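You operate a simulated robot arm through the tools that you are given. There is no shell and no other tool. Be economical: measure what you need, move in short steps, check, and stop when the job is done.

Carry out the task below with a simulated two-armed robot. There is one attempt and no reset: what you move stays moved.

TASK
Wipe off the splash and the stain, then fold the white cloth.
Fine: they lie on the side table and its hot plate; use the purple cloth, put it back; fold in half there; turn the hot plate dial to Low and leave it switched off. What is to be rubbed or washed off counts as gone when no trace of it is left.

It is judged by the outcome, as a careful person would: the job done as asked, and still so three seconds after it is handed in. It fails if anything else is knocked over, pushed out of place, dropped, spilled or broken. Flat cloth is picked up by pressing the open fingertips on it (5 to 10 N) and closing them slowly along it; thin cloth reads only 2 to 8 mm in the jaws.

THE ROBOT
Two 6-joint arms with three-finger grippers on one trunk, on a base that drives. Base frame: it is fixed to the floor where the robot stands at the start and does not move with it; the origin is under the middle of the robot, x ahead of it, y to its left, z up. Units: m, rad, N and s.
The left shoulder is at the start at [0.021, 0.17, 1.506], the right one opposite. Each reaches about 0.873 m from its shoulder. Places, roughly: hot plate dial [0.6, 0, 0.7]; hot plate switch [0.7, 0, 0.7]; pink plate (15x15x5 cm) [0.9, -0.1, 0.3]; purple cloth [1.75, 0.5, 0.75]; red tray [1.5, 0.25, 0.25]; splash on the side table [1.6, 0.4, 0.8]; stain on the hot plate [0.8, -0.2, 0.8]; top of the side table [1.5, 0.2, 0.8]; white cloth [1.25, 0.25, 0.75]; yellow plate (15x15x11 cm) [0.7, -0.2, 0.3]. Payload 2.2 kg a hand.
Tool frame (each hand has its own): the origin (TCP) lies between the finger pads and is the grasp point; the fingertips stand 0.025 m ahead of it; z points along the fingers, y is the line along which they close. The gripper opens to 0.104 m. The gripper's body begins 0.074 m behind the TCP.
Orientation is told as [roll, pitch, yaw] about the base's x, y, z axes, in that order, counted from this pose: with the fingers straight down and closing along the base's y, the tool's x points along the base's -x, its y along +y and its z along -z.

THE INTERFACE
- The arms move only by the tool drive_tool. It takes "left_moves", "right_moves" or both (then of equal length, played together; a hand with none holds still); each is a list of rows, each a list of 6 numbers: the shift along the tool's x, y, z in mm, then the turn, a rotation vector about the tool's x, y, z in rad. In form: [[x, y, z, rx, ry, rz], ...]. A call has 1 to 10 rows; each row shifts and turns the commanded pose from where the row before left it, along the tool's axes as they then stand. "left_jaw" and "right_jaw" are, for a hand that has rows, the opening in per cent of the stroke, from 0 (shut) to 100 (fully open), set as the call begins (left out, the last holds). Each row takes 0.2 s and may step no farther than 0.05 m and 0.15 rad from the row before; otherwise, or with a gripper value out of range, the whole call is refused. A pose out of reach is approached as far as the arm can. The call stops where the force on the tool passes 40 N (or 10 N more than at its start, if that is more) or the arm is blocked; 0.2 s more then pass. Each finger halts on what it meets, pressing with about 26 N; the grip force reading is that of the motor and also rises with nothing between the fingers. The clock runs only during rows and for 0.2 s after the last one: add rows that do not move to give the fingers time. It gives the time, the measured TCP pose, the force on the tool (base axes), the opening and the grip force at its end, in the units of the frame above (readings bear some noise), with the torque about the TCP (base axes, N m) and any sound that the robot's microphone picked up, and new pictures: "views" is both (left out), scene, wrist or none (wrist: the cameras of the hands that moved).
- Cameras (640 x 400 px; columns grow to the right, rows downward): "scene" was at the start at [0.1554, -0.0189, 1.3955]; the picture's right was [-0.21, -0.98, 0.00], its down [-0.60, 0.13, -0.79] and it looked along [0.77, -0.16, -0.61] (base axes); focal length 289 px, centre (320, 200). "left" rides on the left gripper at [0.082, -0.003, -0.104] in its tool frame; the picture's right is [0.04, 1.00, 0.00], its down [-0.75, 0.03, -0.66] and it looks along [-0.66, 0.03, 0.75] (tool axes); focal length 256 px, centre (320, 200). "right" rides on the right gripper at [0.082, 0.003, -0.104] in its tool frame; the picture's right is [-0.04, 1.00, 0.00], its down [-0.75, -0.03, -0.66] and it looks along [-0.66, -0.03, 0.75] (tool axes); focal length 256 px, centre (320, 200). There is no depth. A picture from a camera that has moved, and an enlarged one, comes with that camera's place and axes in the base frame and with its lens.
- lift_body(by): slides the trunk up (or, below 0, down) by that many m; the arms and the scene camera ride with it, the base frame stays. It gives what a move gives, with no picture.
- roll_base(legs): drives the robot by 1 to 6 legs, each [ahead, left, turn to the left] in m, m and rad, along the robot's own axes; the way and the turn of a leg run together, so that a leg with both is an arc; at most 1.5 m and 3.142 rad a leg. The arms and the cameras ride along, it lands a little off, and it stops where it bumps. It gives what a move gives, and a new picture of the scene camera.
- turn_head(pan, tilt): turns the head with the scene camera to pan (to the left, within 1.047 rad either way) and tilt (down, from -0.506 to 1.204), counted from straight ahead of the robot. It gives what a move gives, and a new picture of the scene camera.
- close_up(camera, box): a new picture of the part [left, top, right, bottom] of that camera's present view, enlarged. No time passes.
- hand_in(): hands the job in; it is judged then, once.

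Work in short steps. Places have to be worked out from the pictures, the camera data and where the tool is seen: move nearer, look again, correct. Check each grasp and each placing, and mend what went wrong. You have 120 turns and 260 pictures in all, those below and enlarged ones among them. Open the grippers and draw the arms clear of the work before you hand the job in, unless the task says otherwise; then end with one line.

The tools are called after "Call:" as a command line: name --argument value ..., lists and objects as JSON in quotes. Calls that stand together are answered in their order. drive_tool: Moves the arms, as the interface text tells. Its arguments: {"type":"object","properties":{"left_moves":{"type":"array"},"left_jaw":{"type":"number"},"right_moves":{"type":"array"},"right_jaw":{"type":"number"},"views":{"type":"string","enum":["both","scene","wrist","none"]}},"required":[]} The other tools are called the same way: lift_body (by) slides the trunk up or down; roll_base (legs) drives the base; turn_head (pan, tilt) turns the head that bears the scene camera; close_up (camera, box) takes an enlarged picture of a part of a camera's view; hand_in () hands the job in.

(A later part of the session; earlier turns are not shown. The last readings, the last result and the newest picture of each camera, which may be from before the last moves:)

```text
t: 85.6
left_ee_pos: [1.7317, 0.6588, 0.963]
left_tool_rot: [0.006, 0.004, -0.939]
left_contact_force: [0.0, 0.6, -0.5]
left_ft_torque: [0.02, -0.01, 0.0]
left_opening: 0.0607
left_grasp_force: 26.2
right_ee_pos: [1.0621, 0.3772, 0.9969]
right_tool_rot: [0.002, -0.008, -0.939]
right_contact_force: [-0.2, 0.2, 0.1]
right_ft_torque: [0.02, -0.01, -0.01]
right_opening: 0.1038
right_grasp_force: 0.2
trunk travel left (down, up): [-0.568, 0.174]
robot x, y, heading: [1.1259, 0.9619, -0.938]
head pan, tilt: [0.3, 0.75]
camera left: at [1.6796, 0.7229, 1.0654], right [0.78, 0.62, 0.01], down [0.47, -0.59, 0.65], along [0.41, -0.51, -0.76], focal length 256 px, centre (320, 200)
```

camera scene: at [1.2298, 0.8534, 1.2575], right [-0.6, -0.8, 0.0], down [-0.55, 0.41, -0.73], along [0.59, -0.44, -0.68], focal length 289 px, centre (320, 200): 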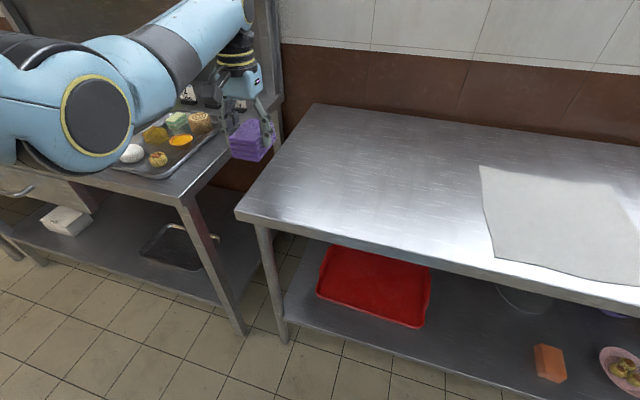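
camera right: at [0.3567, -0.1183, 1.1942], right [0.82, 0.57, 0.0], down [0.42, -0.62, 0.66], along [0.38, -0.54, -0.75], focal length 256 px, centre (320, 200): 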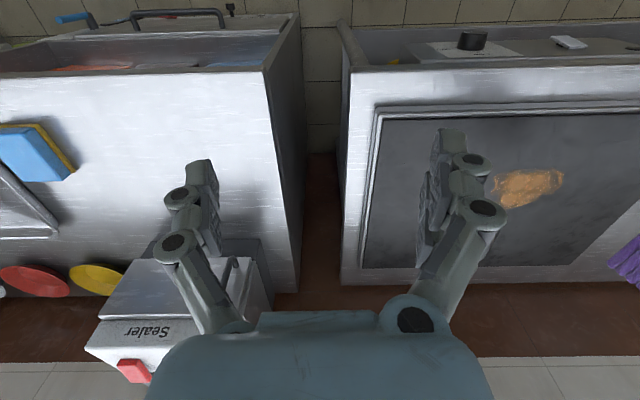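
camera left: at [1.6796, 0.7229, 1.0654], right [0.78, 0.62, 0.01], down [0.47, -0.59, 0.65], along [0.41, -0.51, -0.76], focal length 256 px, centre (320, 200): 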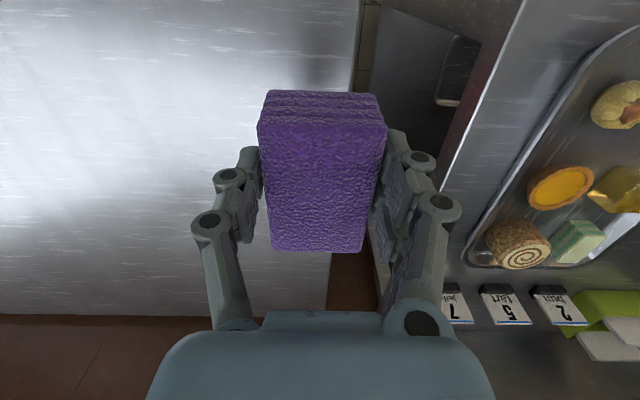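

I shift the hand 38 mm right and 22 mm ahead to the home spot, and lower the trunk to the height used for gripping.

Call:
drive_tool --left_moves '[[0, -38, 0, 0, 0, 0], [-11, 0, 20, 0, 0, 0], [-11, 0, 0, 0, 0, 0], [0, 0, 0, 0, 0, 0]]' --views "none"

Call:
lift_body --by -0.057

```text
t: 86.6
left_ee_pos: [1.7129, 0.6183, 0.9404]
left_tool_rot: [0.005, 0.003, -0.941]
left_contact_force: [-0.6, 0.0, -0.4]
left_ft_torque: [-0.01, 0.06, -0.03]
left_opening: 0.0607
left_grasp_force: 25.7
right_ee_pos: [1.0627, 0.3766, 0.9971]
right_tool_rot: [0.002, -0.007, -0.94]
right_contact_force: [-0.2, -0.2, -0.1]
right_ft_torque: [0.01, 0.01, -0.02]
right_opening: 0.1042
right_grasp_force: 0.1
trunk travel left (down, up): [-0.568, 0.174]
robot x, y, heading: [1.1222, 0.9626, -0.94]
head pan, tilt: [0.3, 0.75]
```

```text
t: 87.6
left_ee_pos: [1.7128, 0.6199, 0.8841]
left_tool_rot: [0.006, 0.002, -0.941]
left_contact_force: [-0.7, -0.4, -0.8]
left_ft_torque: [-0.02, 0.02, -0.01]
left_opening: 0.0606
left_grasp_force: 26.8
right_ee_pos: [1.0628, 0.3775, 0.9403]
right_tool_rot: [0.002, -0.007, -0.94]
right_contact_force: [0.1, 0.1, 0.4]
right_ft_torque: [0.0, 0.0, -0.01]
right_opening: 0.1038
right_grasp_force: 0.0
trunk travel left (down, up): [-0.511, 0.231]
robot x, y, heading: [1.1199, 0.9638, -0.941]
head pan, tilt: [0.3, 0.75]
```

Right above home; I lower 36 mm to contact and check force.

Call:
drive_tool --left_moves '[[0, 0, 18, 0, 0, 0], [0, 0, 18, 0, 0, 0], [0, 0, 1, 0, 0, 0]]' --views "wrist"

```text
t: 88.4
left_ee_pos: [1.7129, 0.62, 0.8468]
left_tool_rot: [0.006, 0.002, -0.94]
left_contact_force: [0.0, 0.0, 1.3]
left_ft_torque: [-0.12, -0.03, 0.06]
left_opening: 0.0606
left_grasp_force: 25.6
right_ee_pos: [1.0628, 0.3778, 0.9393]
right_tool_rot: [0.002, -0.007, -0.94]
right_contact_force: [-0.1, 0.0, -0.2]
right_ft_torque: [0.0, 0.0, -0.01]
right_opening: 0.104
right_grasp_force: 0.1
trunk travel left (down, up): [-0.511, 0.231]
robot x, y, heading: [1.1225, 0.9617, -0.937]
head pan, tilt: [0.3, 0.75]
camera left: at [1.6621, 0.6837, 0.9509], right [0.78, 0.62, 0.01], down [0.47, -0.59, 0.65], along [0.41, -0.51, -0.76], focal length 256 px, centre (320, 200)
```

left: 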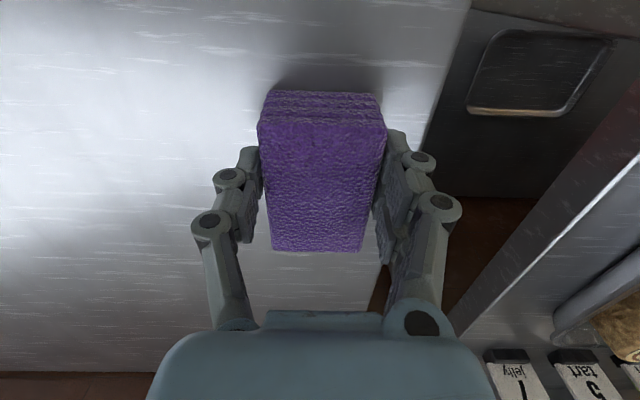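

It is touching the table. I open the jaws to 88 %, then rise with the trunk and look.

Call:
drive_tool --left_moves '[[0, 0, 0, 0, 0, 0], [0, 0, 0, 0, 0, 0], [0, 0, 0, 0, 0, 0]]' --left_jaw 88 --views "none"

Call:
lift_body --by 0.08

Call:
drive_tool --left_moves '[[0, 0, 0, 0, 0, 0]]' --views "both"

```text
t: 89.2
left_ee_pos: [1.7129, 0.6204, 0.8475]
left_tool_rot: [0.005, 0.003, -0.94]
left_contact_force: [0.7, -0.5, 0.0]
left_ft_torque: [0.0, 0.0, 0.02]
left_opening: 0.0916
left_grasp_force: 0.0
right_ee_pos: [1.0635, 0.3774, 0.9394]
right_tool_rot: [0.004, -0.009, -0.939]
right_contact_force: [-0.4, -0.8, 0.2]
right_ft_torque: [-0.03, 0.03, -0.02]
right_opening: 0.1038
right_grasp_force: 0.1
trunk travel left (down, up): [-0.511, 0.231]
robot x, y, heading: [1.119, 0.9647, -0.936]
head pan, tilt: [0.3, 0.75]
```

```text
t: 90.3
left_ee_pos: [1.7136, 0.6199, 0.926]
left_tool_rot: [0.007, 0.003, -0.941]
left_contact_force: [0.2, -0.7, 0.1]
left_ft_torque: [-0.02, 0.01, -0.01]
left_opening: 0.0913
left_grasp_force: 0.0
right_ee_pos: [1.0628, 0.3777, 1.0188]
right_tool_rot: [0.003, -0.007, -0.94]
right_contact_force: [-0.5, 0.3, 0.9]
right_ft_torque: [0.02, -0.01, -0.04]
right_opening: 0.1039
right_grasp_force: 0.2
trunk travel left (down, up): [-0.591, 0.151]
robot x, y, heading: [1.1231, 0.9597, -0.939]
head pan, tilt: [0.3, 0.75]
```

```text
t: 90.8
left_ee_pos: [1.7121, 0.6198, 0.9267]
left_tool_rot: [0.003, 0.003, -0.942]
left_contact_force: [-0.6, -0.8, 0.4]
left_ft_torque: [0.01, -0.01, 0.01]
left_opening: 0.0915
left_grasp_force: 0.0
right_ee_pos: [1.0622, 0.3767, 1.0181]
right_tool_rot: [0.002, -0.009, -0.94]
right_contact_force: [0.2, -0.4, -0.5]
right_ft_torque: [0.0, 0.02, 0.01]
right_opening: 0.1041
right_grasp_force: 0.1
trunk travel left (down, up): [-0.591, 0.151]
robot x, y, heading: [1.1161, 0.9645, -0.938]
head pan, tilt: [0.3, 0.75]
camera scene: at [1.2296, 0.8536, 1.2807], right [-0.6, -0.8, 0.0], down [-0.55, 0.41, -0.73], along [0.59, -0.44, -0.68], focal length 289 px, centre (320, 200)
camera left: at [1.6619, 0.6831, 1.0306], right [0.78, 0.62, 0.01], down [0.47, -0.59, 0.65], along [0.41, -0.51, -0.76], focal length 256 px, centre (320, 200)
```

scene: 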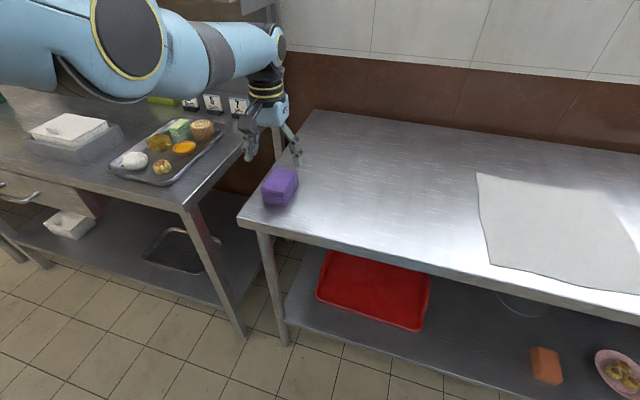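
left: 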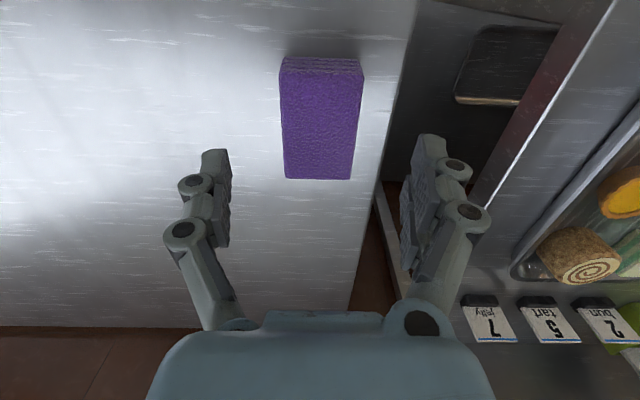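

The pad is back in its spot. Next is the white cloth; I verify the splash area, and look down to see how much room the base has before the table.

Call:
close_up --camera "scene" --box '[290, 100, 510, 240]'

Call:
turn_head --pan 0.0 --tilt 1.2

```text
2.86 times, centred on (400, 170) of scene
camera zoom: at [1.2296, 0.8536, 1.2807], right [-0.6, -0.8, 0.0], down [-0.55, 0.41, -0.73], along [0.59, -0.44, -0.68], focal length 825 px, centre (91, 286)
```

zoom: 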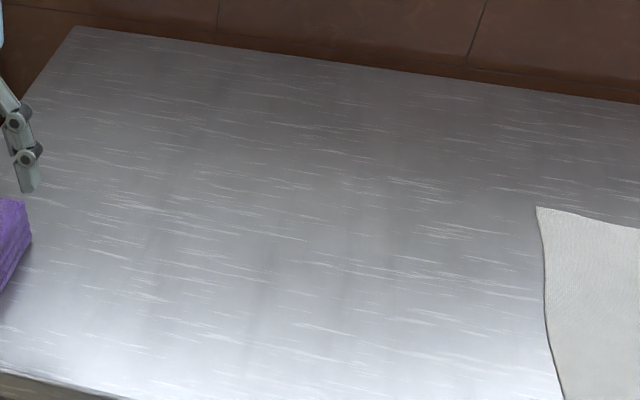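

```text
t: 91.7
left_ee_pos: [1.7125, 0.6198, 0.9255]
left_tool_rot: [0.004, 0.005, -0.94]
left_contact_force: [-0.2, -0.3, -0.4]
left_ft_torque: [-0.02, 0.0, 0.01]
left_opening: 0.0913
left_grasp_force: 0.2
right_ee_pos: [1.0637, 0.3776, 1.0203]
right_tool_rot: [0.002, -0.007, -0.939]
right_contact_force: [-0.3, 0.1, 0.0]
right_ft_torque: [-0.01, -0.03, 0.03]
right_opening: 0.1041
right_grasp_force: 0.0
trunk travel left (down, up): [-0.591, 0.151]
robot x, y, heading: [1.1222, 0.9618, -0.941]
head pan, tilt: [0.0, 1.201]
camera scene: at [1.1962, 0.8579, 1.249], right [-0.81, -0.59, 0.0], down [-0.55, 0.75, -0.36], along [0.21, -0.29, -0.93], focal length 289 px, centre (320, 200)
```

scene: 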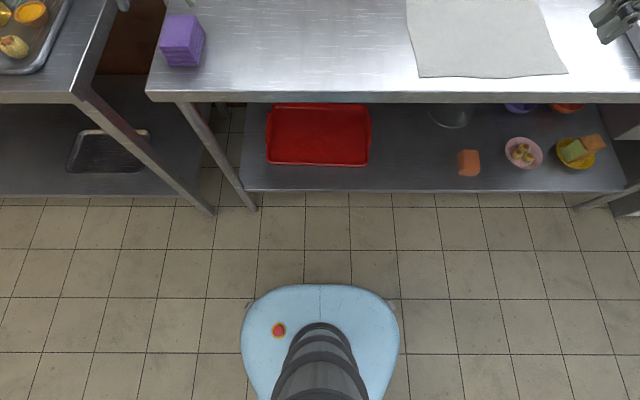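

The base front is about 0.25 m short of the table, so there is room to advance. I drive right 0.35 m to stand centred before the white cloth, then look down at it.

Call:
roll_base --legs '[[0, -0.35, 0.01]]'

Call:
turn_head --pan 0.0 --tilt 0.9

```text
t: 94.0
left_ee_pos: [1.4294, 0.4136, 0.9261]
left_tool_rot: [0.008, 0.003, -0.928]
left_contact_force: [0.1, 0.3, 0.3]
left_ft_torque: [0.0, -0.03, 0.0]
left_opening: 0.0916
left_grasp_force: 0.0
right_ee_pos: [0.7817, 0.1634, 1.0191]
right_tool_rot: [0.006, -0.006, -0.928]
right_contact_force: [0.2, 0.5, -0.7]
right_ft_torque: [0.01, -0.01, -0.02]
right_opening: 0.1041
right_grasp_force: 0.1
trunk travel left (down, up): [-0.591, 0.151]
robot x, y, heading: [0.8324, 0.7462, -0.928]
head pan, tilt: [0.0, 1.201]
camera scene: at [0.9099, 0.6461, 1.249], right [-0.8, -0.6, 0.0], down [-0.56, 0.75, -0.36], along [0.22, -0.29, -0.93], focal length 289 px, centre (320, 200)
```

scene: 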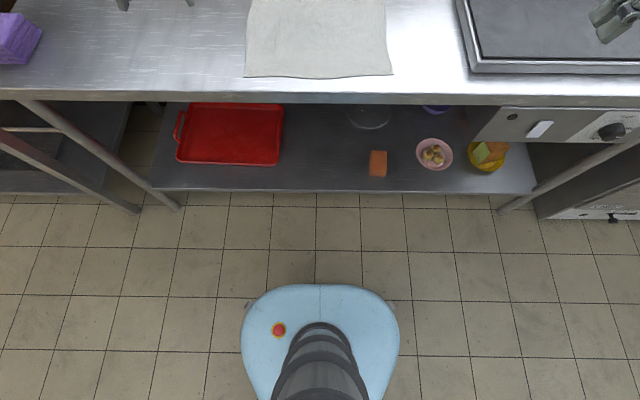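

```text
t: 94.8
left_ee_pos: [1.4308, 0.4149, 0.927]
left_tool_rot: [0.005, 0.003, -0.928]
left_contact_force: [-0.5, 0.1, 0.2]
left_ft_torque: [0.01, 0.0, -0.01]
left_opening: 0.0913
left_grasp_force: 0.0
right_ee_pos: [0.7823, 0.1632, 1.0192]
right_tool_rot: [0.002, -0.007, -0.931]
right_contact_force: [0.3, 0.1, -0.2]
right_ft_torque: [0.01, 0.0, 0.02]
right_opening: 0.1042
right_grasp_force: 0.0
trunk travel left (down, up): [-0.591, 0.151]
robot x, y, heading: [0.8385, 0.7466, -0.929]
head pan, tilt: [0.0, 0.901]
camera scene: at [0.9224, 0.631, 1.2688], right [-0.8, -0.6, 0.0], down [-0.47, 0.63, -0.62], along [0.37, -0.5, -0.78], focal length 289 px, centre (320, 200)
```

scene: 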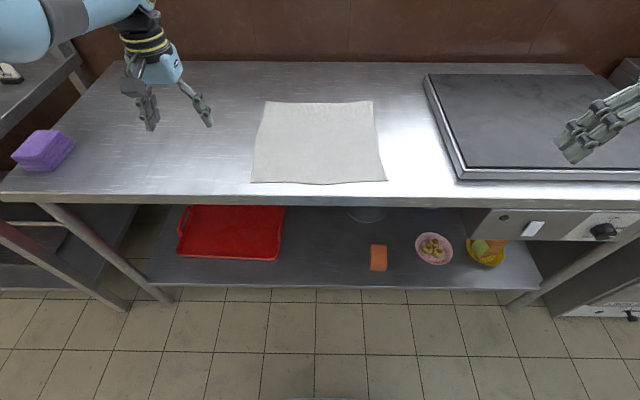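

The cloth is centred ahead of me: near edge at 0.56 m, far at 0.855 m, ±0.146 m wide. I move both hands above the two near corners (about 2 cm inside) and narrow the jaws to about 3 cm.

Call:
drive_tool --left_moves '[[7, -26, -10, 0, 0, 0], [7, -26, -10, 0, 0, 0], [7, -26, -10, 0, 0, 0], [7, -26, -10, 0, 0, 0], [8, -26, -10, 0, 0, 0], [8, -26, -10, 0, 0, 0], [0, 0, 0, 0, 0, 0]]' --right_moves '[[-25, 46, 0, 0, 0, 0], [-25, 46, 0, 0, 0, 0], [-25, 46, 7, 0, 0, 0], [-25, 45, 8, 0, 0, 0], [-24, 45, 8, 0, 0, 0], [-24, 45, 9, 0, 0, 0], [0, 0, 0, 0, 0, 0]]' --left_jaw 30 --right_jaw 30 --views "both"

```text
refused: row 1 steps farther than a row can; nothing moved
```

The right-hand steps were too long, so I split them into more rows.

Call:
drive_tool --left_moves '[[5, -20, -8, 0, 0, 0], [5, -20, -8, 0, 0, 0], [5, -20, -8, 0, 0, 0], [5, -20, -8, 0, 0, 0], [6, -19, -7, 0, 0, 0], [6, -19, -7, 0, 0, 0], [6, -19, -7, 0, 0, 0], [6, -19, -7, 0, 0, 0], [0, 0, 0, 0, 0, 0]]' --right_moves '[[-19, 34, 0, 0, 0, 0], [-19, 34, 0, 0, 0, 0], [-19, 34, 5, 0, 0, 0], [-19, 34, 5, 0, 0, 0], [-18, 34, 5, 0, 0, 0], [-18, 34, 5, 0, 0, 0], [-18, 34, 6, 0, 0, 0], [-18, 35, 6, 0, 0, 0], [0, 0, 0, 0, 0, 0]]' --left_jaw 30 --right_jaw 30 --views "scene"

Call:
lift_body --by -0.11

Call:
drive_tool --left_moves '[[0, 0, 0, 0, 0, 0]]' --right_moves '[[0, 0, 0, 0, 0, 0]]' --views "both"

```text
t: 96.8
left_ee_pos: [1.278, 0.3557, 0.9855]
left_tool_rot: [0.004, 0.003, -0.929]
left_contact_force: [0.2, -0.1, -0.2]
left_ft_torque: [0.0, -0.01, -0.01]
left_opening: 0.0311
left_grasp_force: 0.0
right_ee_pos: [1.0883, 0.2022, 0.9752]
right_tool_rot: [0.003, -0.007, -0.928]
right_contact_force: [0.1, 0.1, -0.5]
right_ft_torque: [0.0, -0.01, 0.02]
right_opening: 0.0312
right_grasp_force: 0.1
right hand out of reach, approached as far as the arm can: row 1, 2
trunk travel left (down, up): [-0.591, 0.151]
robot x, y, heading: [0.8368, 0.747, -0.929]
head pan, tilt: [0.0, 0.901]
camera scene: at [0.922, 0.6308, 1.2688], right [-0.8, -0.6, 0.0], down [-0.47, 0.63, -0.62], along [0.37, -0.5, -0.78], focal length 289 px, centre (320, 200)
```

scene: 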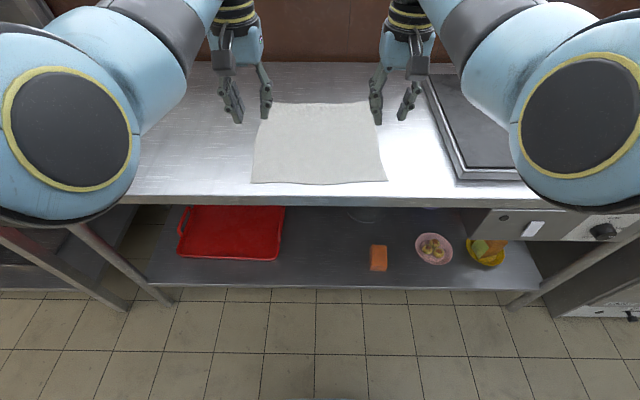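

```text
t: 98.2
left_ee_pos: [1.2779, 0.3558, 0.8758]
left_tool_rot: [0.004, 0.004, -0.928]
left_contact_force: [-0.3, 0.6, 0.3]
left_ft_torque: [0.01, -0.03, -0.02]
left_opening: 0.0311
left_grasp_force: 0.2
right_ee_pos: [1.0877, 0.2014, 0.864]
right_tool_rot: [0.001, -0.007, -0.928]
right_contact_force: [-0.1, 0.2, -0.6]
right_ft_torque: [0.04, -0.01, 0.01]
right_opening: 0.0309
right_grasp_force: 0.1
trunk travel left (down, up): [-0.481, 0.261]
robot x, y, heading: [0.8337, 0.7485, -0.93]
head pan, tilt: [0.0, 0.901]
```

```text
t: 98.6
left_ee_pos: [1.2779, 0.3553, 0.8762]
left_tool_rot: [0.005, 0.003, -0.928]
left_contact_force: [-0.4, -0.8, 0.0]
left_ft_torque: [0.0, 0.0, 0.0]
left_opening: 0.0313
left_grasp_force: 0.1
right_ee_pos: [1.0879, 0.2011, 0.8644]
right_tool_rot: [0.004, -0.008, -0.929]
right_contact_force: [0.5, -0.1, 0.4]
right_ft_torque: [0.02, -0.03, 0.01]
right_opening: 0.031
right_grasp_force: 0.0
trunk travel left (down, up): [-0.481, 0.261]
robot x, y, heading: [0.8359, 0.7477, -0.93]
head pan, tilt: [0.0, 0.901]
camera scene: at [0.9233, 0.6296, 1.1575], right [-0.8, -0.6, 0.0], down [-0.47, 0.63, -0.62], along [0.37, -0.5, -0.78], focal length 289 px, centre (320, 200)
camera right: at [1.0405, 0.2699, 0.9666], right [0.82, 0.57, 0.0], down [0.42, -0.62, 0.66], along [0.38, -0.54, -0.75], focal length 256 px, centre (320, 200)
camera left: at [1.2269, 0.4185, 0.98], right [0.78, 0.63, 0.01], down [0.47, -0.59, 0.65], along [0.42, -0.51, -0.76], focal length 256 px, centre (320, 200)
```

scene: 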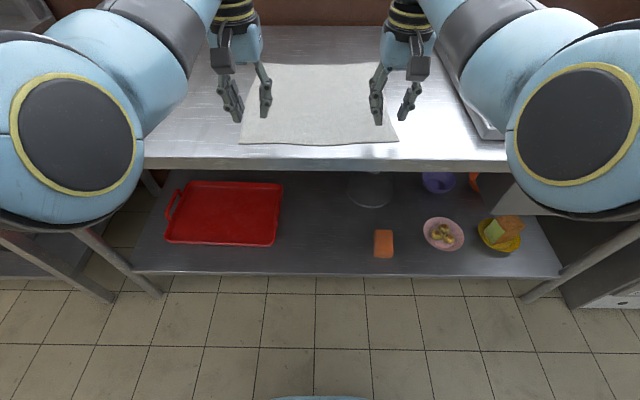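
right: 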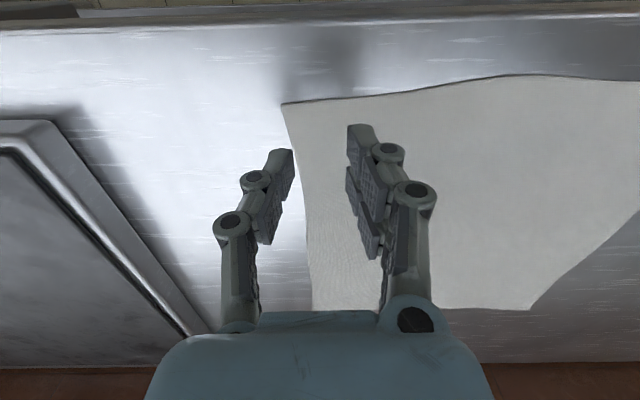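
left: 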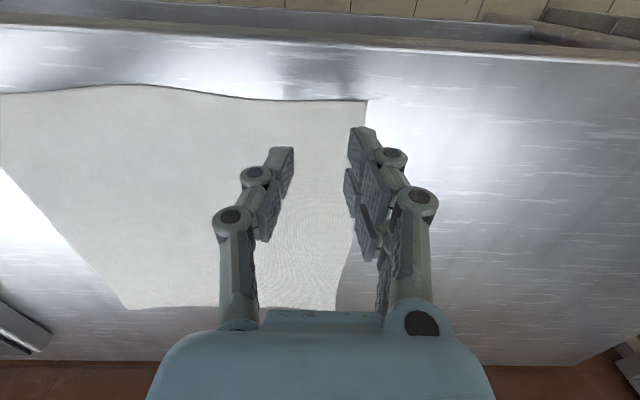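

Hands are 2–3 cm inside the corners. I shift the right hand 6 mm inward and lower both to just above the cloth.

Call:
drive_tool --left_moves '[[0, 0, 18, 0, 0, 0], [0, 0, 18, 0, 0, 0], [0, 0, 0, 0, 0, 0]]' --right_moves '[[0, 6, 12, 0, 0, 0], [0, 0, 12, 0, 0, 0], [0, 0, 0, 0, 0, 0]]' --views "none"

Call:
drive_tool --left_moves '[[0, 0, 3, 0, 0, 0], [0, 0, 0, 0, 0, 0]]' --right_moves '[[0, 0, 3, 0, 0, 0], [0, 0, 0, 0, 0, 0]]' --views "none"

```text
t: 99.4
left_ee_pos: [1.2799, 0.356, 0.8402]
left_tool_rot: [0.005, 0.005, -0.928]
left_contact_force: [0.0, -1.3, 0.1]
left_ft_torque: [0.02, -0.03, 0.0]
left_opening: 0.0313
left_grasp_force: 0.0
right_ee_pos: [1.0924, 0.2062, 0.8394]
right_tool_rot: [0.003, -0.008, -0.929]
right_contact_force: [-0.1, 0.1, 0.1]
right_ft_torque: [0.01, -0.03, 0.0]
right_opening: 0.0311
right_grasp_force: 0.1
trunk travel left (down, up): [-0.481, 0.261]
robot x, y, heading: [0.8374, 0.75, -0.929]
head pan, tilt: [0.0, 0.901]
```

```text
t: 100.0
left_ee_pos: [1.2784, 0.355, 0.8365]
left_tool_rot: [0.006, 0.004, -0.928]
left_contact_force: [0.5, 0.6, 0.1]
left_ft_torque: [0.0, 0.02, -0.02]
left_opening: 0.0314
left_grasp_force: 0.0
right_ee_pos: [1.092, 0.2046, 0.8381]
right_tool_rot: [0.003, -0.007, -0.928]
right_contact_force: [0.6, -0.2, -0.1]
right_ft_torque: [0.02, -0.02, -0.01]
right_opening: 0.0312
right_grasp_force: 0.1
trunk travel left (down, up): [-0.481, 0.261]
robot x, y, heading: [0.834, 0.7518, -0.926]
head pan, tilt: [0.0, 0.901]
```

Almost touching; a further 2 mm each.

Call:
drive_tool --left_moves '[[0, 0, 2, 0, 0, 0], [0, 0, 0, 0, 0, 0]]' --right_moves '[[0, 0, 2.5, 0, 0, 0], [0, 0, 0, 0, 0, 0]]' --views "none"

```text
t: 100.6
left_ee_pos: [1.2779, 0.3564, 0.8336]
left_tool_rot: [0.006, 0.005, -0.927]
left_contact_force: [-0.1, 0.6, -0.1]
left_ft_torque: [-0.01, -0.01, -0.02]
left_opening: 0.0309
left_grasp_force: 0.0
right_ee_pos: [1.0926, 0.2051, 0.8352]
right_tool_rot: [0.004, -0.008, -0.929]
right_contact_force: [-0.7, -0.4, 0.1]
right_ft_torque: [0.04, -0.01, 0.01]
right_opening: 0.0308
right_grasp_force: 0.1
trunk travel left (down, up): [-0.481, 0.261]
robot x, y, heading: [0.8356, 0.7465, -0.929]
head pan, tilt: [0.0, 0.901]
```

No contact yet; continuing 2 mm.

Call:
drive_tool --left_moves '[[0, 0, 1.5, 0, 0, 0], [0, 0, 0, 0, 0, 0]]' --right_moves '[[0, 0, 2.5, 0, 0, 0], [0, 0, 0, 0, 0, 0]]' --views "none"

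Call:
drive_tool --left_moves '[[0, 0, 1.5, 0, 0, 0], [0, 0, 0, 0, 0, 0]]' --right_moves '[[0, 0, 1.5, 0, 0, 0], [0, 0, 0, 0, 0, 0]]' --views "none"

```text
t: 101.2
left_ee_pos: [1.2797, 0.3553, 0.8331]
left_tool_rot: [0.003, 0.005, -0.928]
left_contact_force: [-0.5, -0.5, 0.5]
left_ft_torque: [0.02, 0.02, 0.01]
left_opening: 0.0311
left_grasp_force: 0.1
right_ee_pos: [1.0919, 0.2041, 0.8312]
right_tool_rot: [0.003, -0.005, -0.929]
right_contact_force: [0.6, 0.0, 0.0]
right_ft_torque: [-0.02, 0.02, 0.0]
right_opening: 0.0311
right_grasp_force: 0.1
trunk travel left (down, up): [-0.481, 0.261]
robot x, y, heading: [0.8368, 0.7488, -0.931]
head pan, tilt: [0.0, 0.901]
```

```text
t: 101.8
left_ee_pos: [1.2783, 0.355, 0.83]
left_tool_rot: [0.005, 0.004, -0.929]
left_contact_force: [-0.1, -0.1, -0.4]
left_ft_torque: [-0.02, 0.01, -0.02]
left_opening: 0.0313
left_grasp_force: 0.1
right_ee_pos: [1.0924, 0.2047, 0.8313]
right_tool_rot: [0.002, -0.007, -0.929]
right_contact_force: [0.5, 0.0, 0.1]
right_ft_torque: [0.0, 0.03, 0.0]
right_opening: 0.031
right_grasp_force: 0.1
trunk travel left (down, up): [-0.481, 0.261]
robot x, y, heading: [0.8363, 0.7498, -0.935]
head pan, tilt: [0.0, 0.901]
```

Still free (tips ≈ 0.805); the table top is probably near 0.80. Continuing.

Call:
drive_tool --left_moves '[[0, 0, 2, 0, 0, 0], [0, 0, 0, 0, 0, 0]]' --right_moves '[[0, 0, 2.5, 0, 0, 0], [0, 0, 0, 0, 0, 0]]' --views "none"

Call:
drive_tool --left_moves '[[0, 0, 2, 0, 0, 0], [0, 0, 0, 0, 0, 0]]' --right_moves '[[0, 0, 2, 0, 0, 0], [0, 0, 0, 0, 0, 0]]' --views "none"

```text
t: 102.4
left_ee_pos: [1.2789, 0.3562, 0.8297]
left_tool_rot: [0.005, 0.004, -0.926]
left_contact_force: [-0.4, 0.3, -0.3]
left_ft_torque: [0.01, -0.01, 0.02]
left_opening: 0.0317
left_grasp_force: 0.1
right_ee_pos: [1.0932, 0.2056, 0.8282]
right_tool_rot: [0.004, -0.007, -0.928]
right_contact_force: [0.0, -0.1, 0.3]
right_ft_torque: [0.02, 0.02, 0.0]
right_opening: 0.0312
right_grasp_force: 0.0
trunk travel left (down, up): [-0.481, 0.261]
robot x, y, heading: [0.8303, 0.7477, -0.926]
head pan, tilt: [0.0, 0.901]
```

```text
t: 103.0
left_ee_pos: [1.2782, 0.3559, 0.8278]
left_tool_rot: [0.005, 0.001, -0.928]
left_contact_force: [0.6, -0.7, 1.1]
left_ft_torque: [-0.02, 0.02, -0.01]
left_opening: 0.0312
left_grasp_force: 0.1
right_ee_pos: [1.092, 0.2052, 0.827]
right_tool_rot: [0.002, -0.009, -0.928]
right_contact_force: [-0.5, 0.0, 9.1]
right_ft_torque: [0.06, 0.05, 0.01]
right_opening: 0.0314
right_grasp_force: 0.1
trunk travel left (down, up): [-0.481, 0.261]
robot x, y, heading: [0.8328, 0.746, -0.925]
head pan, tilt: [0.0, 0.901]
```

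The right is pressing with 9 N and the left is just touching; I add 1 mm on the left.

Call:
drive_tool --left_moves '[[0, 0, 1.2, 0, 0, 0], [0, 0, 0, 0, 0, 0]]' --views "none"

```text
t: 103.6
left_ee_pos: [1.2782, 0.3555, 0.8277]
left_tool_rot: [0.005, 0.001, -0.928]
left_contact_force: [-0.1, 1.0, 5.9]
left_ft_torque: [-0.03, -0.01, 0.01]
left_opening: 0.0312
left_grasp_force: 0.1
right_ee_pos: [1.0925, 0.2053, 0.827]
right_tool_rot: [0.004, -0.009, -0.93]
right_contact_force: [0.7, -1.5, 10.5]
right_ft_torque: [0.05, 0.03, -0.02]
right_opening: 0.0323
right_grasp_force: 0.0
trunk travel left (down, up): [-0.481, 0.261]
robot x, y, heading: [0.8334, 0.7482, -0.923]
head pan, tilt: [0.0, 0.901]
```

Both are pressing 6–10 N. I close the jaws slowly in steps.

Call:
drive_tool --left_moves '[[0, 0, 0, 0, 0, 0]]' --right_moves '[[0, 0, 0, 0, 0, 0]]' --left_jaw 22 --right_jaw 22 --views "none"

Call:
drive_tool --left_moves '[[0, 0, 0, 0, 0, 0]]' --right_moves '[[0, 0, 0, 0, 0, 0]]' --left_jaw 14 --right_jaw 14 --views "none"

Call:
drive_tool --left_moves '[[0, 0, 0, 0, 0, 0]]' --right_moves '[[0, 0, 0, 0, 0, 0]]' --left_jaw 7 --right_jaw 7 --views "none"

Call:
drive_tool --left_moves '[[0, 0, 0, 0, 0, 0], [0, 0, 0, 0, 0, 0]]' --right_moves '[[0, 0, 0, 0, 0, 0], [0, 0, 0, 0, 0, 0]]' --left_jaw 0 --right_jaw 0 --views "both"

```text
t: 104.0
left_ee_pos: [1.2787, 0.3561, 0.8283]
left_tool_rot: [0.006, 0.002, -0.928]
left_contact_force: [-1.7, -2.4, 7.1]
left_ft_torque: [-0.06, 0.01, 0.0]
left_opening: 0.0231
left_grasp_force: 0.1
right_ee_pos: [1.0934, 0.2069, 0.8269]
right_tool_rot: [0.005, -0.01, -0.929]
right_contact_force: [1.0, -0.5, 10.2]
right_ft_torque: [0.13, 0.01, -0.01]
right_opening: 0.0226
right_grasp_force: 0.0
trunk travel left (down, up): [-0.481, 0.261]
robot x, y, heading: [0.8319, 0.7472, -0.931]
head pan, tilt: [0.0, 0.901]
```

```text
t: 104.4
left_ee_pos: [1.2787, 0.3559, 0.827]
left_tool_rot: [0.005, 0.001, -0.93]
left_contact_force: [-0.4, -0.2, 6.7]
left_ft_torque: [0.02, 0.01, 0.01]
left_opening: 0.014
left_grasp_force: 0.2
right_ee_pos: [1.0924, 0.2067, 0.8275]
right_tool_rot: [0.003, -0.009, -0.928]
right_contact_force: [1.9, 0.2, 11.1]
right_ft_torque: [0.13, -0.04, -0.02]
right_opening: 0.0154
right_grasp_force: 0.0
trunk travel left (down, up): [-0.481, 0.261]
robot x, y, heading: [0.8341, 0.7494, -0.93]
head pan, tilt: [0.0, 0.901]
```

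```text
t: 104.8
left_ee_pos: [1.2779, 0.3551, 0.8275]
left_tool_rot: [0.006, 0.002, -0.93]
left_contact_force: [-0.7, 0.4, 5.8]
left_ft_torque: [-0.03, 0.01, 0.01]
left_opening: 0.0061
left_grasp_force: 0.0
right_ee_pos: [1.0922, 0.2052, 0.8268]
right_tool_rot: [0.002, -0.007, -0.928]
right_contact_force: [0.3, 0.7, 8.5]
right_ft_torque: [0.11, 0.03, -0.03]
right_opening: 0.008
right_grasp_force: 0.1
trunk travel left (down, up): [-0.481, 0.261]
robot x, y, heading: [0.8335, 0.7446, -0.927]
head pan, tilt: [0.0, 0.901]
```

```text
t: 105.4
left_ee_pos: [1.2784, 0.3542, 0.8268]
left_tool_rot: [0.005, 0.005, -0.929]
left_contact_force: [0.9, -0.3, 1.3]
left_ft_torque: [-0.02, -0.02, -0.02]
left_opening: 0.0
left_grasp_force: 25.8
right_ee_pos: [1.0918, 0.2061, 0.827]
right_tool_rot: [0.001, -0.009, -0.93]
right_contact_force: [0.3, 0.7, 11.2]
right_ft_torque: [-0.03, 0.01, -0.04]
right_opening: 0.0034
right_grasp_force: 25.7
trunk travel left (down, up): [-0.481, 0.261]
robot x, y, heading: [0.8356, 0.7434, -0.926]
head pan, tilt: [0.0, 0.901]
camera scene: at [0.9228, 0.6305, 1.1576], right [-0.8, -0.6, 0.0], down [-0.47, 0.63, -0.62], along [0.37, -0.5, -0.78], focal length 289 px, centre (320, 200)
camera right: at [1.0451, 0.2742, 0.9294], right [0.82, 0.57, 0.0], down [0.42, -0.62, 0.66], along [0.38, -0.54, -0.75], focal length 256 px, centre (320, 200)
camera left: at [1.2267, 0.419, 0.9304], right [0.78, 0.63, 0.01], down [0.47, -0.59, 0.65], along [0.42, -0.51, -0.76], focal length 256 px, centre (320, 200)
```

scene: 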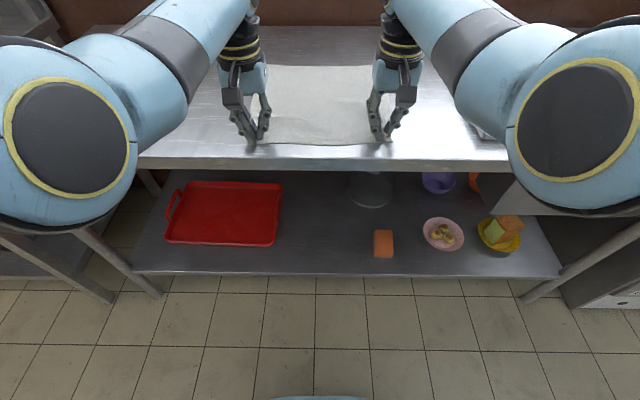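
right: 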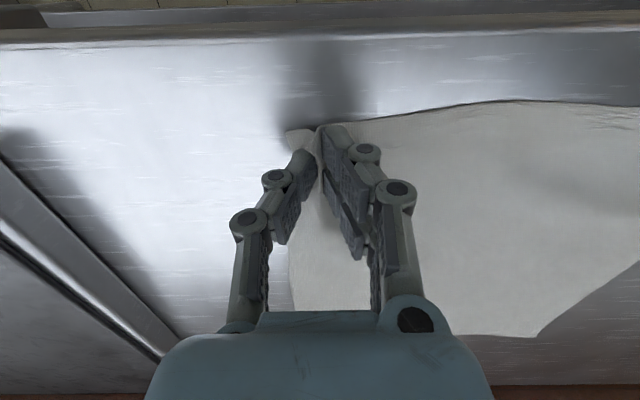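
left: 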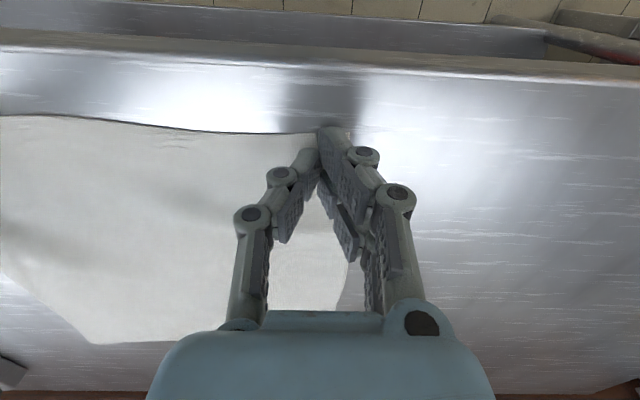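

Right has cloth (3.4 mm) but the left slipped (0 mm). I lift the left slightly, reopen and look.

Call:
drive_tool --left_moves '[[0, 0, -12, 0, 0, 0], [0, 0, 0, 0, 0, 0]]' --left_jaw 30 --views "wrist"

```text
t: 106.0
left_ee_pos: [1.2778, 0.3565, 0.838]
left_tool_rot: [0.006, 0.005, -0.926]
left_contact_force: [0.6, -0.3, 0.4]
left_ft_torque: [-0.01, -0.02, 0.01]
left_opening: 0.0312
left_grasp_force: 0.1
right_ee_pos: [1.0927, 0.2063, 0.8273]
right_tool_rot: [0.003, -0.009, -0.929]
right_contact_force: [-0.2, 0.8, 12.8]
right_ft_torque: [0.01, 0.04, 0.02]
right_opening: 0.0037
right_grasp_force: 25.9
trunk travel left (down, up): [-0.481, 0.261]
robot x, y, heading: [0.8302, 0.7524, -0.925]
head pan, tilt: [0.0, 0.901]
camera left: at [1.2268, 0.4193, 0.9431], right [0.78, 0.63, 0.01], down [0.47, -0.59, 0.65], along [0.42, -0.51, -0.76], focal length 256 px, centre (320, 200)
```

left: 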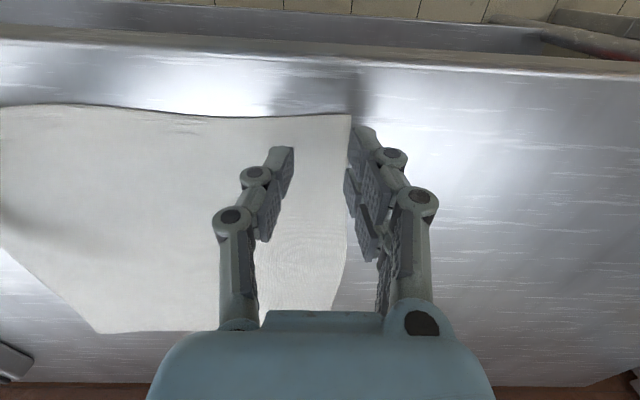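

The corner is now only 16 mm outside the hand's centre. I shift 12 mm inward and press again, harder.

Call:
drive_tool --left_moves '[[0, -12, 0, 0, 0, 0], [0, 0, 12, 0, 0, 0], [0, 0, 0.5, 0, 0, 0]]' --left_jaw 30 --views "none"

```text
t: 106.8
left_ee_pos: [1.2688, 0.3485, 0.8269]
left_tool_rot: [0.005, 0.003, -0.929]
left_contact_force: [-0.2, 0.3, 6.7]
left_ft_torque: [-0.01, -0.03, -0.02]
left_opening: 0.0312
left_grasp_force: 0.1
right_ee_pos: [1.0924, 0.2061, 0.8275]
right_tool_rot: [0.002, -0.012, -0.928]
right_contact_force: [-0.6, 0.2, 10.9]
right_ft_torque: [-0.06, 0.03, 0.01]
right_opening: 0.0035
right_grasp_force: 26.3
trunk travel left (down, up): [-0.481, 0.261]
robot x, y, heading: [0.8322, 0.7477, -0.923]
head pan, tilt: [0.0, 0.901]
```

Pressing 6.7 N; I add 0.5 mm and close in finer steps.

Call:
drive_tool --left_moves '[[0, 0, 0.5, 0, 0, 0]]' --left_jaw 24 --views "none"

Call:
drive_tool --left_moves '[[0, 0, 0, 0, 0, 0]]' --left_jaw 18 --views "none"

Call:
drive_tool --left_moves '[[0, 0, 0, 0, 0, 0]]' --left_jaw 13 --views "none"

Call:
drive_tool --left_moves '[[0, 0, 0, 0, 0, 0]]' --left_jaw 8 --views "none"

Call:
drive_tool --left_moves '[[0, 0, 0, 0, 0, 0], [0, 0, 0, 0, 0, 0]]' --left_jaw 0 --views "wrist"

```text
t: 107.2
left_ee_pos: [1.2685, 0.3482, 0.8264]
left_tool_rot: [0.007, 0.0, -0.93]
left_contact_force: [-1.1, -0.1, 11.4]
left_ft_torque: [-0.01, 0.06, 0.0]
left_opening: 0.0253
left_grasp_force: 0.0
right_ee_pos: [1.092, 0.207, 0.8272]
right_tool_rot: [0.004, -0.008, -0.928]
right_contact_force: [0.8, -0.9, 8.5]
right_ft_torque: [-0.03, 0.0, -0.04]
right_opening: 0.003
right_grasp_force: 26.1
trunk travel left (down, up): [-0.481, 0.261]
robot x, y, heading: [0.8354, 0.7537, -0.934]
head pan, tilt: [0.0, 0.901]
```

```text
t: 107.6
left_ee_pos: [1.2692, 0.3477, 0.8269]
left_tool_rot: [0.006, 0.0, -0.927]
left_contact_force: [-1.4, -2.2, 12.9]
left_ft_torque: [-0.04, 0.06, 0.02]
left_opening: 0.0197
left_grasp_force: 0.1
right_ee_pos: [1.0906, 0.2068, 0.8258]
right_tool_rot: [0.003, -0.008, -0.927]
right_contact_force: [0.8, -0.1, 9.2]
right_ft_torque: [-0.02, -0.01, -0.02]
right_opening: 0.0035
right_grasp_force: 25.2
trunk travel left (down, up): [-0.481, 0.261]
robot x, y, heading: [0.8358, 0.7482, -0.928]
head pan, tilt: [0.0, 0.901]
```

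```text
t: 108.0
left_ee_pos: [1.269, 0.3489, 0.8266]
left_tool_rot: [0.006, -0.001, -0.929]
left_contact_force: [-1.9, -2.7, 15.0]
left_ft_torque: [-0.04, 0.09, 0.03]
left_opening: 0.0143
left_grasp_force: 0.2
right_ee_pos: [1.092, 0.2065, 0.8268]
right_tool_rot: [0.003, -0.01, -0.928]
right_contact_force: [1.9, 1.5, 7.5]
right_ft_torque: [0.01, -0.01, -0.01]
right_opening: 0.0032
right_grasp_force: 26.1
trunk travel left (down, up): [-0.481, 0.261]
robot x, y, heading: [0.8347, 0.747, -0.929]
head pan, tilt: [0.0, 0.901]
```

```text
t: 108.4
left_ee_pos: [1.2693, 0.3479, 0.8272]
left_tool_rot: [0.005, 0.002, -0.928]
left_contact_force: [-1.3, -1.6, 13.5]
left_ft_torque: [-0.13, 0.02, 0.01]
left_opening: 0.0091
left_grasp_force: 0.0
right_ee_pos: [1.0919, 0.2072, 0.827]
right_tool_rot: [0.004, -0.008, -0.927]
right_contact_force: [2.9, 1.7, 7.7]
right_ft_torque: [0.01, -0.06, 0.0]
right_opening: 0.0034
right_grasp_force: 26.1
trunk travel left (down, up): [-0.481, 0.261]
robot x, y, heading: [0.8345, 0.7485, -0.929]
head pan, tilt: [0.0, 0.901]
```

```text
t: 109.0
left_ee_pos: [1.2694, 0.3491, 0.8268]
left_tool_rot: [0.004, 0.0, -0.929]
left_contact_force: [-3.7, -2.3, 14.6]
left_ft_torque: [-0.03, 0.01, 0.0]
left_opening: 0.0031
left_grasp_force: 26.3
right_ee_pos: [1.0927, 0.206, 0.8267]
right_tool_rot: [0.002, -0.009, -0.93]
right_contact_force: [3.4, 2.7, 7.3]
right_ft_torque: [0.05, -0.1, 0.03]
right_opening: 0.0034
right_grasp_force: 25.8
trunk travel left (down, up): [-0.481, 0.261]
robot x, y, heading: [0.8335, 0.7505, -0.933]
head pan, tilt: [0.0, 0.901]
camera left: at [1.217, 0.4122, 0.9302], right [0.78, 0.63, 0.01], down [0.47, -0.59, 0.66], along [0.42, -0.51, -0.76], focal length 256 px, centre (320, 200)
```

left: 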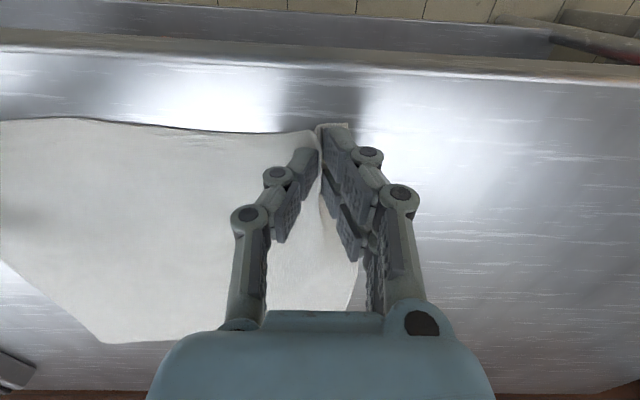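

Both hands hold cloth (3.1 and 3.4 mm). I lift along an arc up and forward to above the middle of the cloth.

Call:
drive_tool --left_moves '[[-4, 0, -22, 0, 0, 0], [-6, 0, -22, 0, 0, 0], [-7, 0, -19, 0, 0, 0], [-14, 0, -18, 0, 0, 0], [-16, 0, -16, 0, 0, 0], [-16, 0, -13, 0, 0, 0], [0, 0, 0, 0, 0, 0]]' --right_moves '[[-4, 0, -22, 0, 0, 0], [-6, 0, -22, 0, 0, 0], [-7, 0, -19, 0, 0, 0], [-14, 0, -18, 0, 0, 0], [-16, 0, -16, 0, 0, 0], [-16, 0, -13, 0, 0, 0], [0, 0, 0, 0, 0, 0]]' --views "both"

```text
t: 110.6
left_ee_pos: [1.3078, 0.2972, 0.9363]
left_tool_rot: [0.004, 0.005, -0.929]
left_contact_force: [-3.3, -3.0, -0.2]
left_ft_torque: [-0.04, 0.08, 0.0]
left_opening: 0.0027
left_grasp_force: 26.1
right_ee_pos: [1.1296, 0.1565, 0.9353]
right_tool_rot: [0.002, -0.006, -0.929]
right_contact_force: [3.4, 2.9, -0.6]
right_ft_torque: [0.07, -0.07, 0.01]
right_opening: 0.0028
right_grasp_force: 25.9
trunk travel left (down, up): [-0.481, 0.261]
robot x, y, heading: [0.8328, 0.7451, -0.931]
head pan, tilt: [0.0, 0.901]
camera scene: at [0.9232, 0.6297, 1.1575], right [-0.8, -0.6, 0.0], down [-0.47, 0.63, -0.62], along [0.37, -0.5, -0.78], focal length 289 px, centre (320, 200)
camera right: at [1.082, 0.2235, 1.0389], right [0.82, 0.57, 0.0], down [0.42, -0.62, 0.66], along [0.38, -0.54, -0.75], focal length 256 px, centre (320, 200)
camera left: at [1.2549, 0.3604, 1.0398], right [0.78, 0.63, 0.01], down [0.47, -0.59, 0.65], along [0.42, -0.5, -0.76], focal length 256 px, centre (320, 200)
```

scene: 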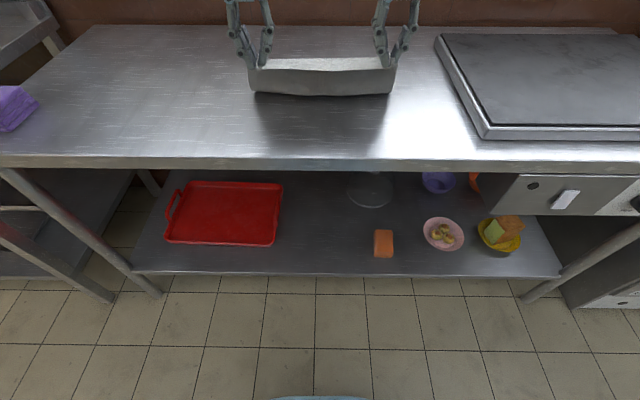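
right: 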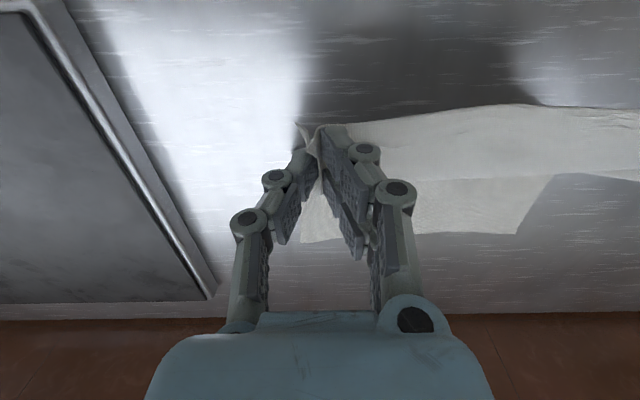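
left: 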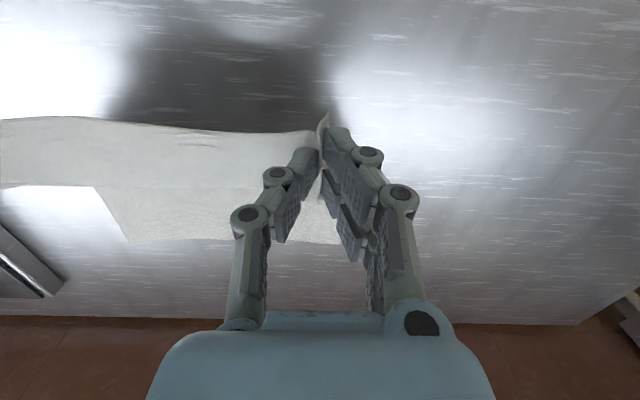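

The cloth lifts cleanly with the far half staying put. I now roll the base 9 cm ahead, which carries the hands past the middle.

Call:
roll_base --legs '[[0.09, 0, 0]]'

Call:
drive_tool --left_moves '[[-5, 0, 15, 0, 0, 0], [-5, 0, 15, 0, 0, 0], [-5, 0, 15, 0, 0, 0], [0, 0, 0, 0, 0, 0]]' --right_moves '[[-5, 0, 15, 0, 0, 0], [-5, 0, 15, 0, 0, 0], [-5, 0, 15, 0, 0, 0], [0, 0, 0, 0, 0, 0]]' --views "both"

```text
t: 111.7
left_ee_pos: [1.3614, 0.224, 0.9343]
left_tool_rot: [0.004, 0.004, -0.929]
left_contact_force: [-2.0, -2.7, -1.1]
left_ft_torque: [-0.02, 0.12, -0.05]
left_opening: 0.0033
left_grasp_force: 25.9
right_ee_pos: [1.1854, 0.0822, 0.9352]
right_tool_rot: [0.003, -0.006, -0.928]
right_contact_force: [3.3, 2.3, -0.5]
right_ft_torque: [0.07, -0.05, 0.0]
right_opening: 0.0033
right_grasp_force: 25.9
trunk travel left (down, up): [-0.481, 0.261]
robot x, y, heading: [0.8872, 0.6752, -0.929]
head pan, tilt: [0.0, 0.901]
camera scene: at [0.9788, 0.5555, 1.1573], right [-0.8, -0.6, 0.0], down [-0.47, 0.63, -0.62], along [0.37, -0.5, -0.78], focal length 289 px, centre (320, 200)
```

scene: 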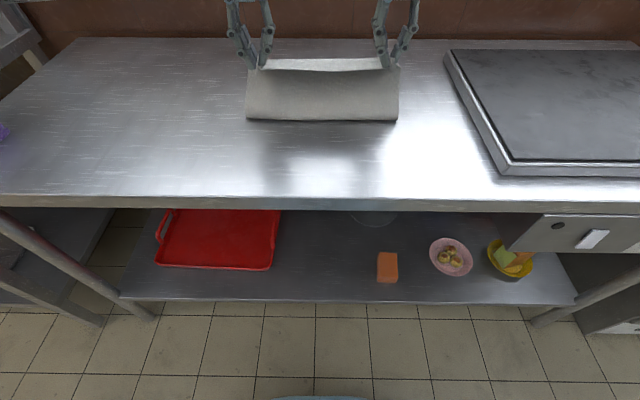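

```text
t: 112.7
left_ee_pos: [1.3667, 0.2224, 0.893]
left_tool_rot: [0.003, 0.005, -0.932]
left_contact_force: [-10.2, -7.8, -0.7]
left_ft_torque: [-0.2, 0.26, -0.01]
left_opening: 0.0032
left_grasp_force: 25.9
left hand out of reach, approached as far as the arm can: row 2, 3
right_ee_pos: [1.1818, 0.08, 0.8945]
right_tool_rot: [0.006, -0.007, -0.927]
right_contact_force: [10.5, 8.5, 0.5]
right_ft_torque: [0.21, -0.29, -0.01]
right_opening: 0.0034
right_grasp_force: 26.6
right hand out of reach, approached as far as the arm can: row 2, 3
trunk travel left (down, up): [-0.481, 0.261]
robot x, y, heading: [0.888, 0.6754, -0.929]
head pan, tilt: [0.0, 0.901]
camera scene: at [0.978, 0.5566, 1.1575], right [-0.8, -0.6, 0.0], down [-0.47, 0.63, -0.62], along [0.37, -0.5, -0.78], focal length 289 px, centre (320, 200)
camera right: at [1.1344, 0.1474, 0.9971], right [0.82, 0.57, 0.01], down [0.42, -0.62, 0.66], along [0.38, -0.54, -0.75], focal length 256 px, centre (320, 200)
camera left: at [1.315, 0.2857, 0.9978], right [0.78, 0.63, 0.0], down [0.47, -0.59, 0.65], along [0.41, -0.51, -0.76], focal length 256 px, centre (320, 200)
```

scene: 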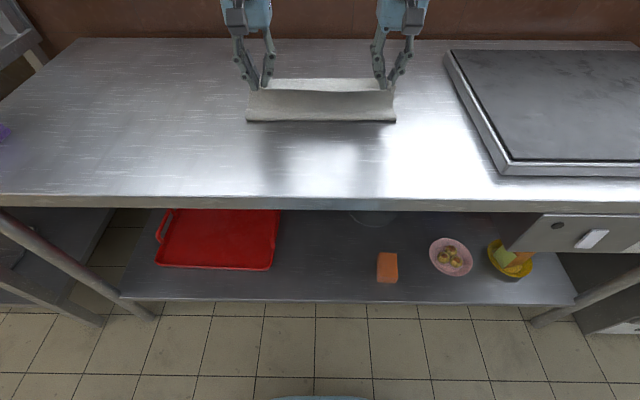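
right: 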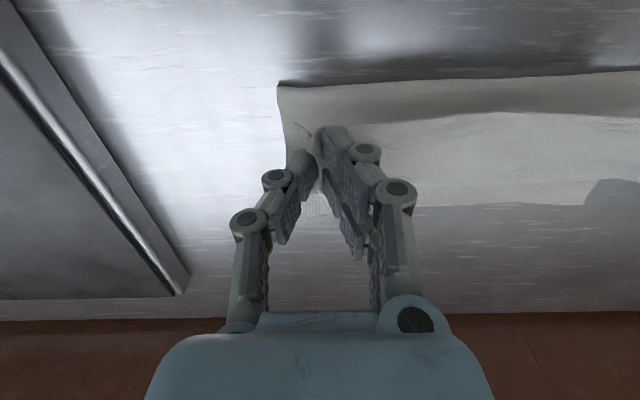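
left: 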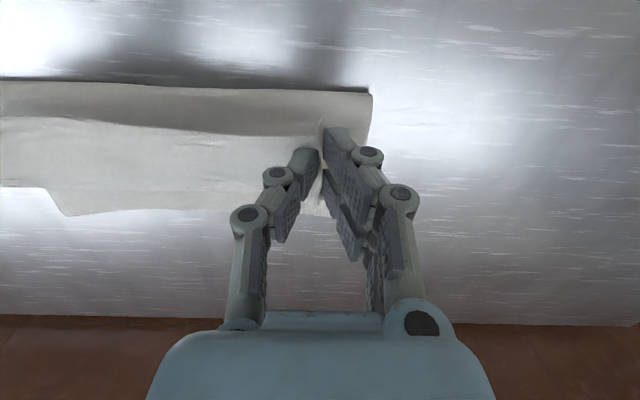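

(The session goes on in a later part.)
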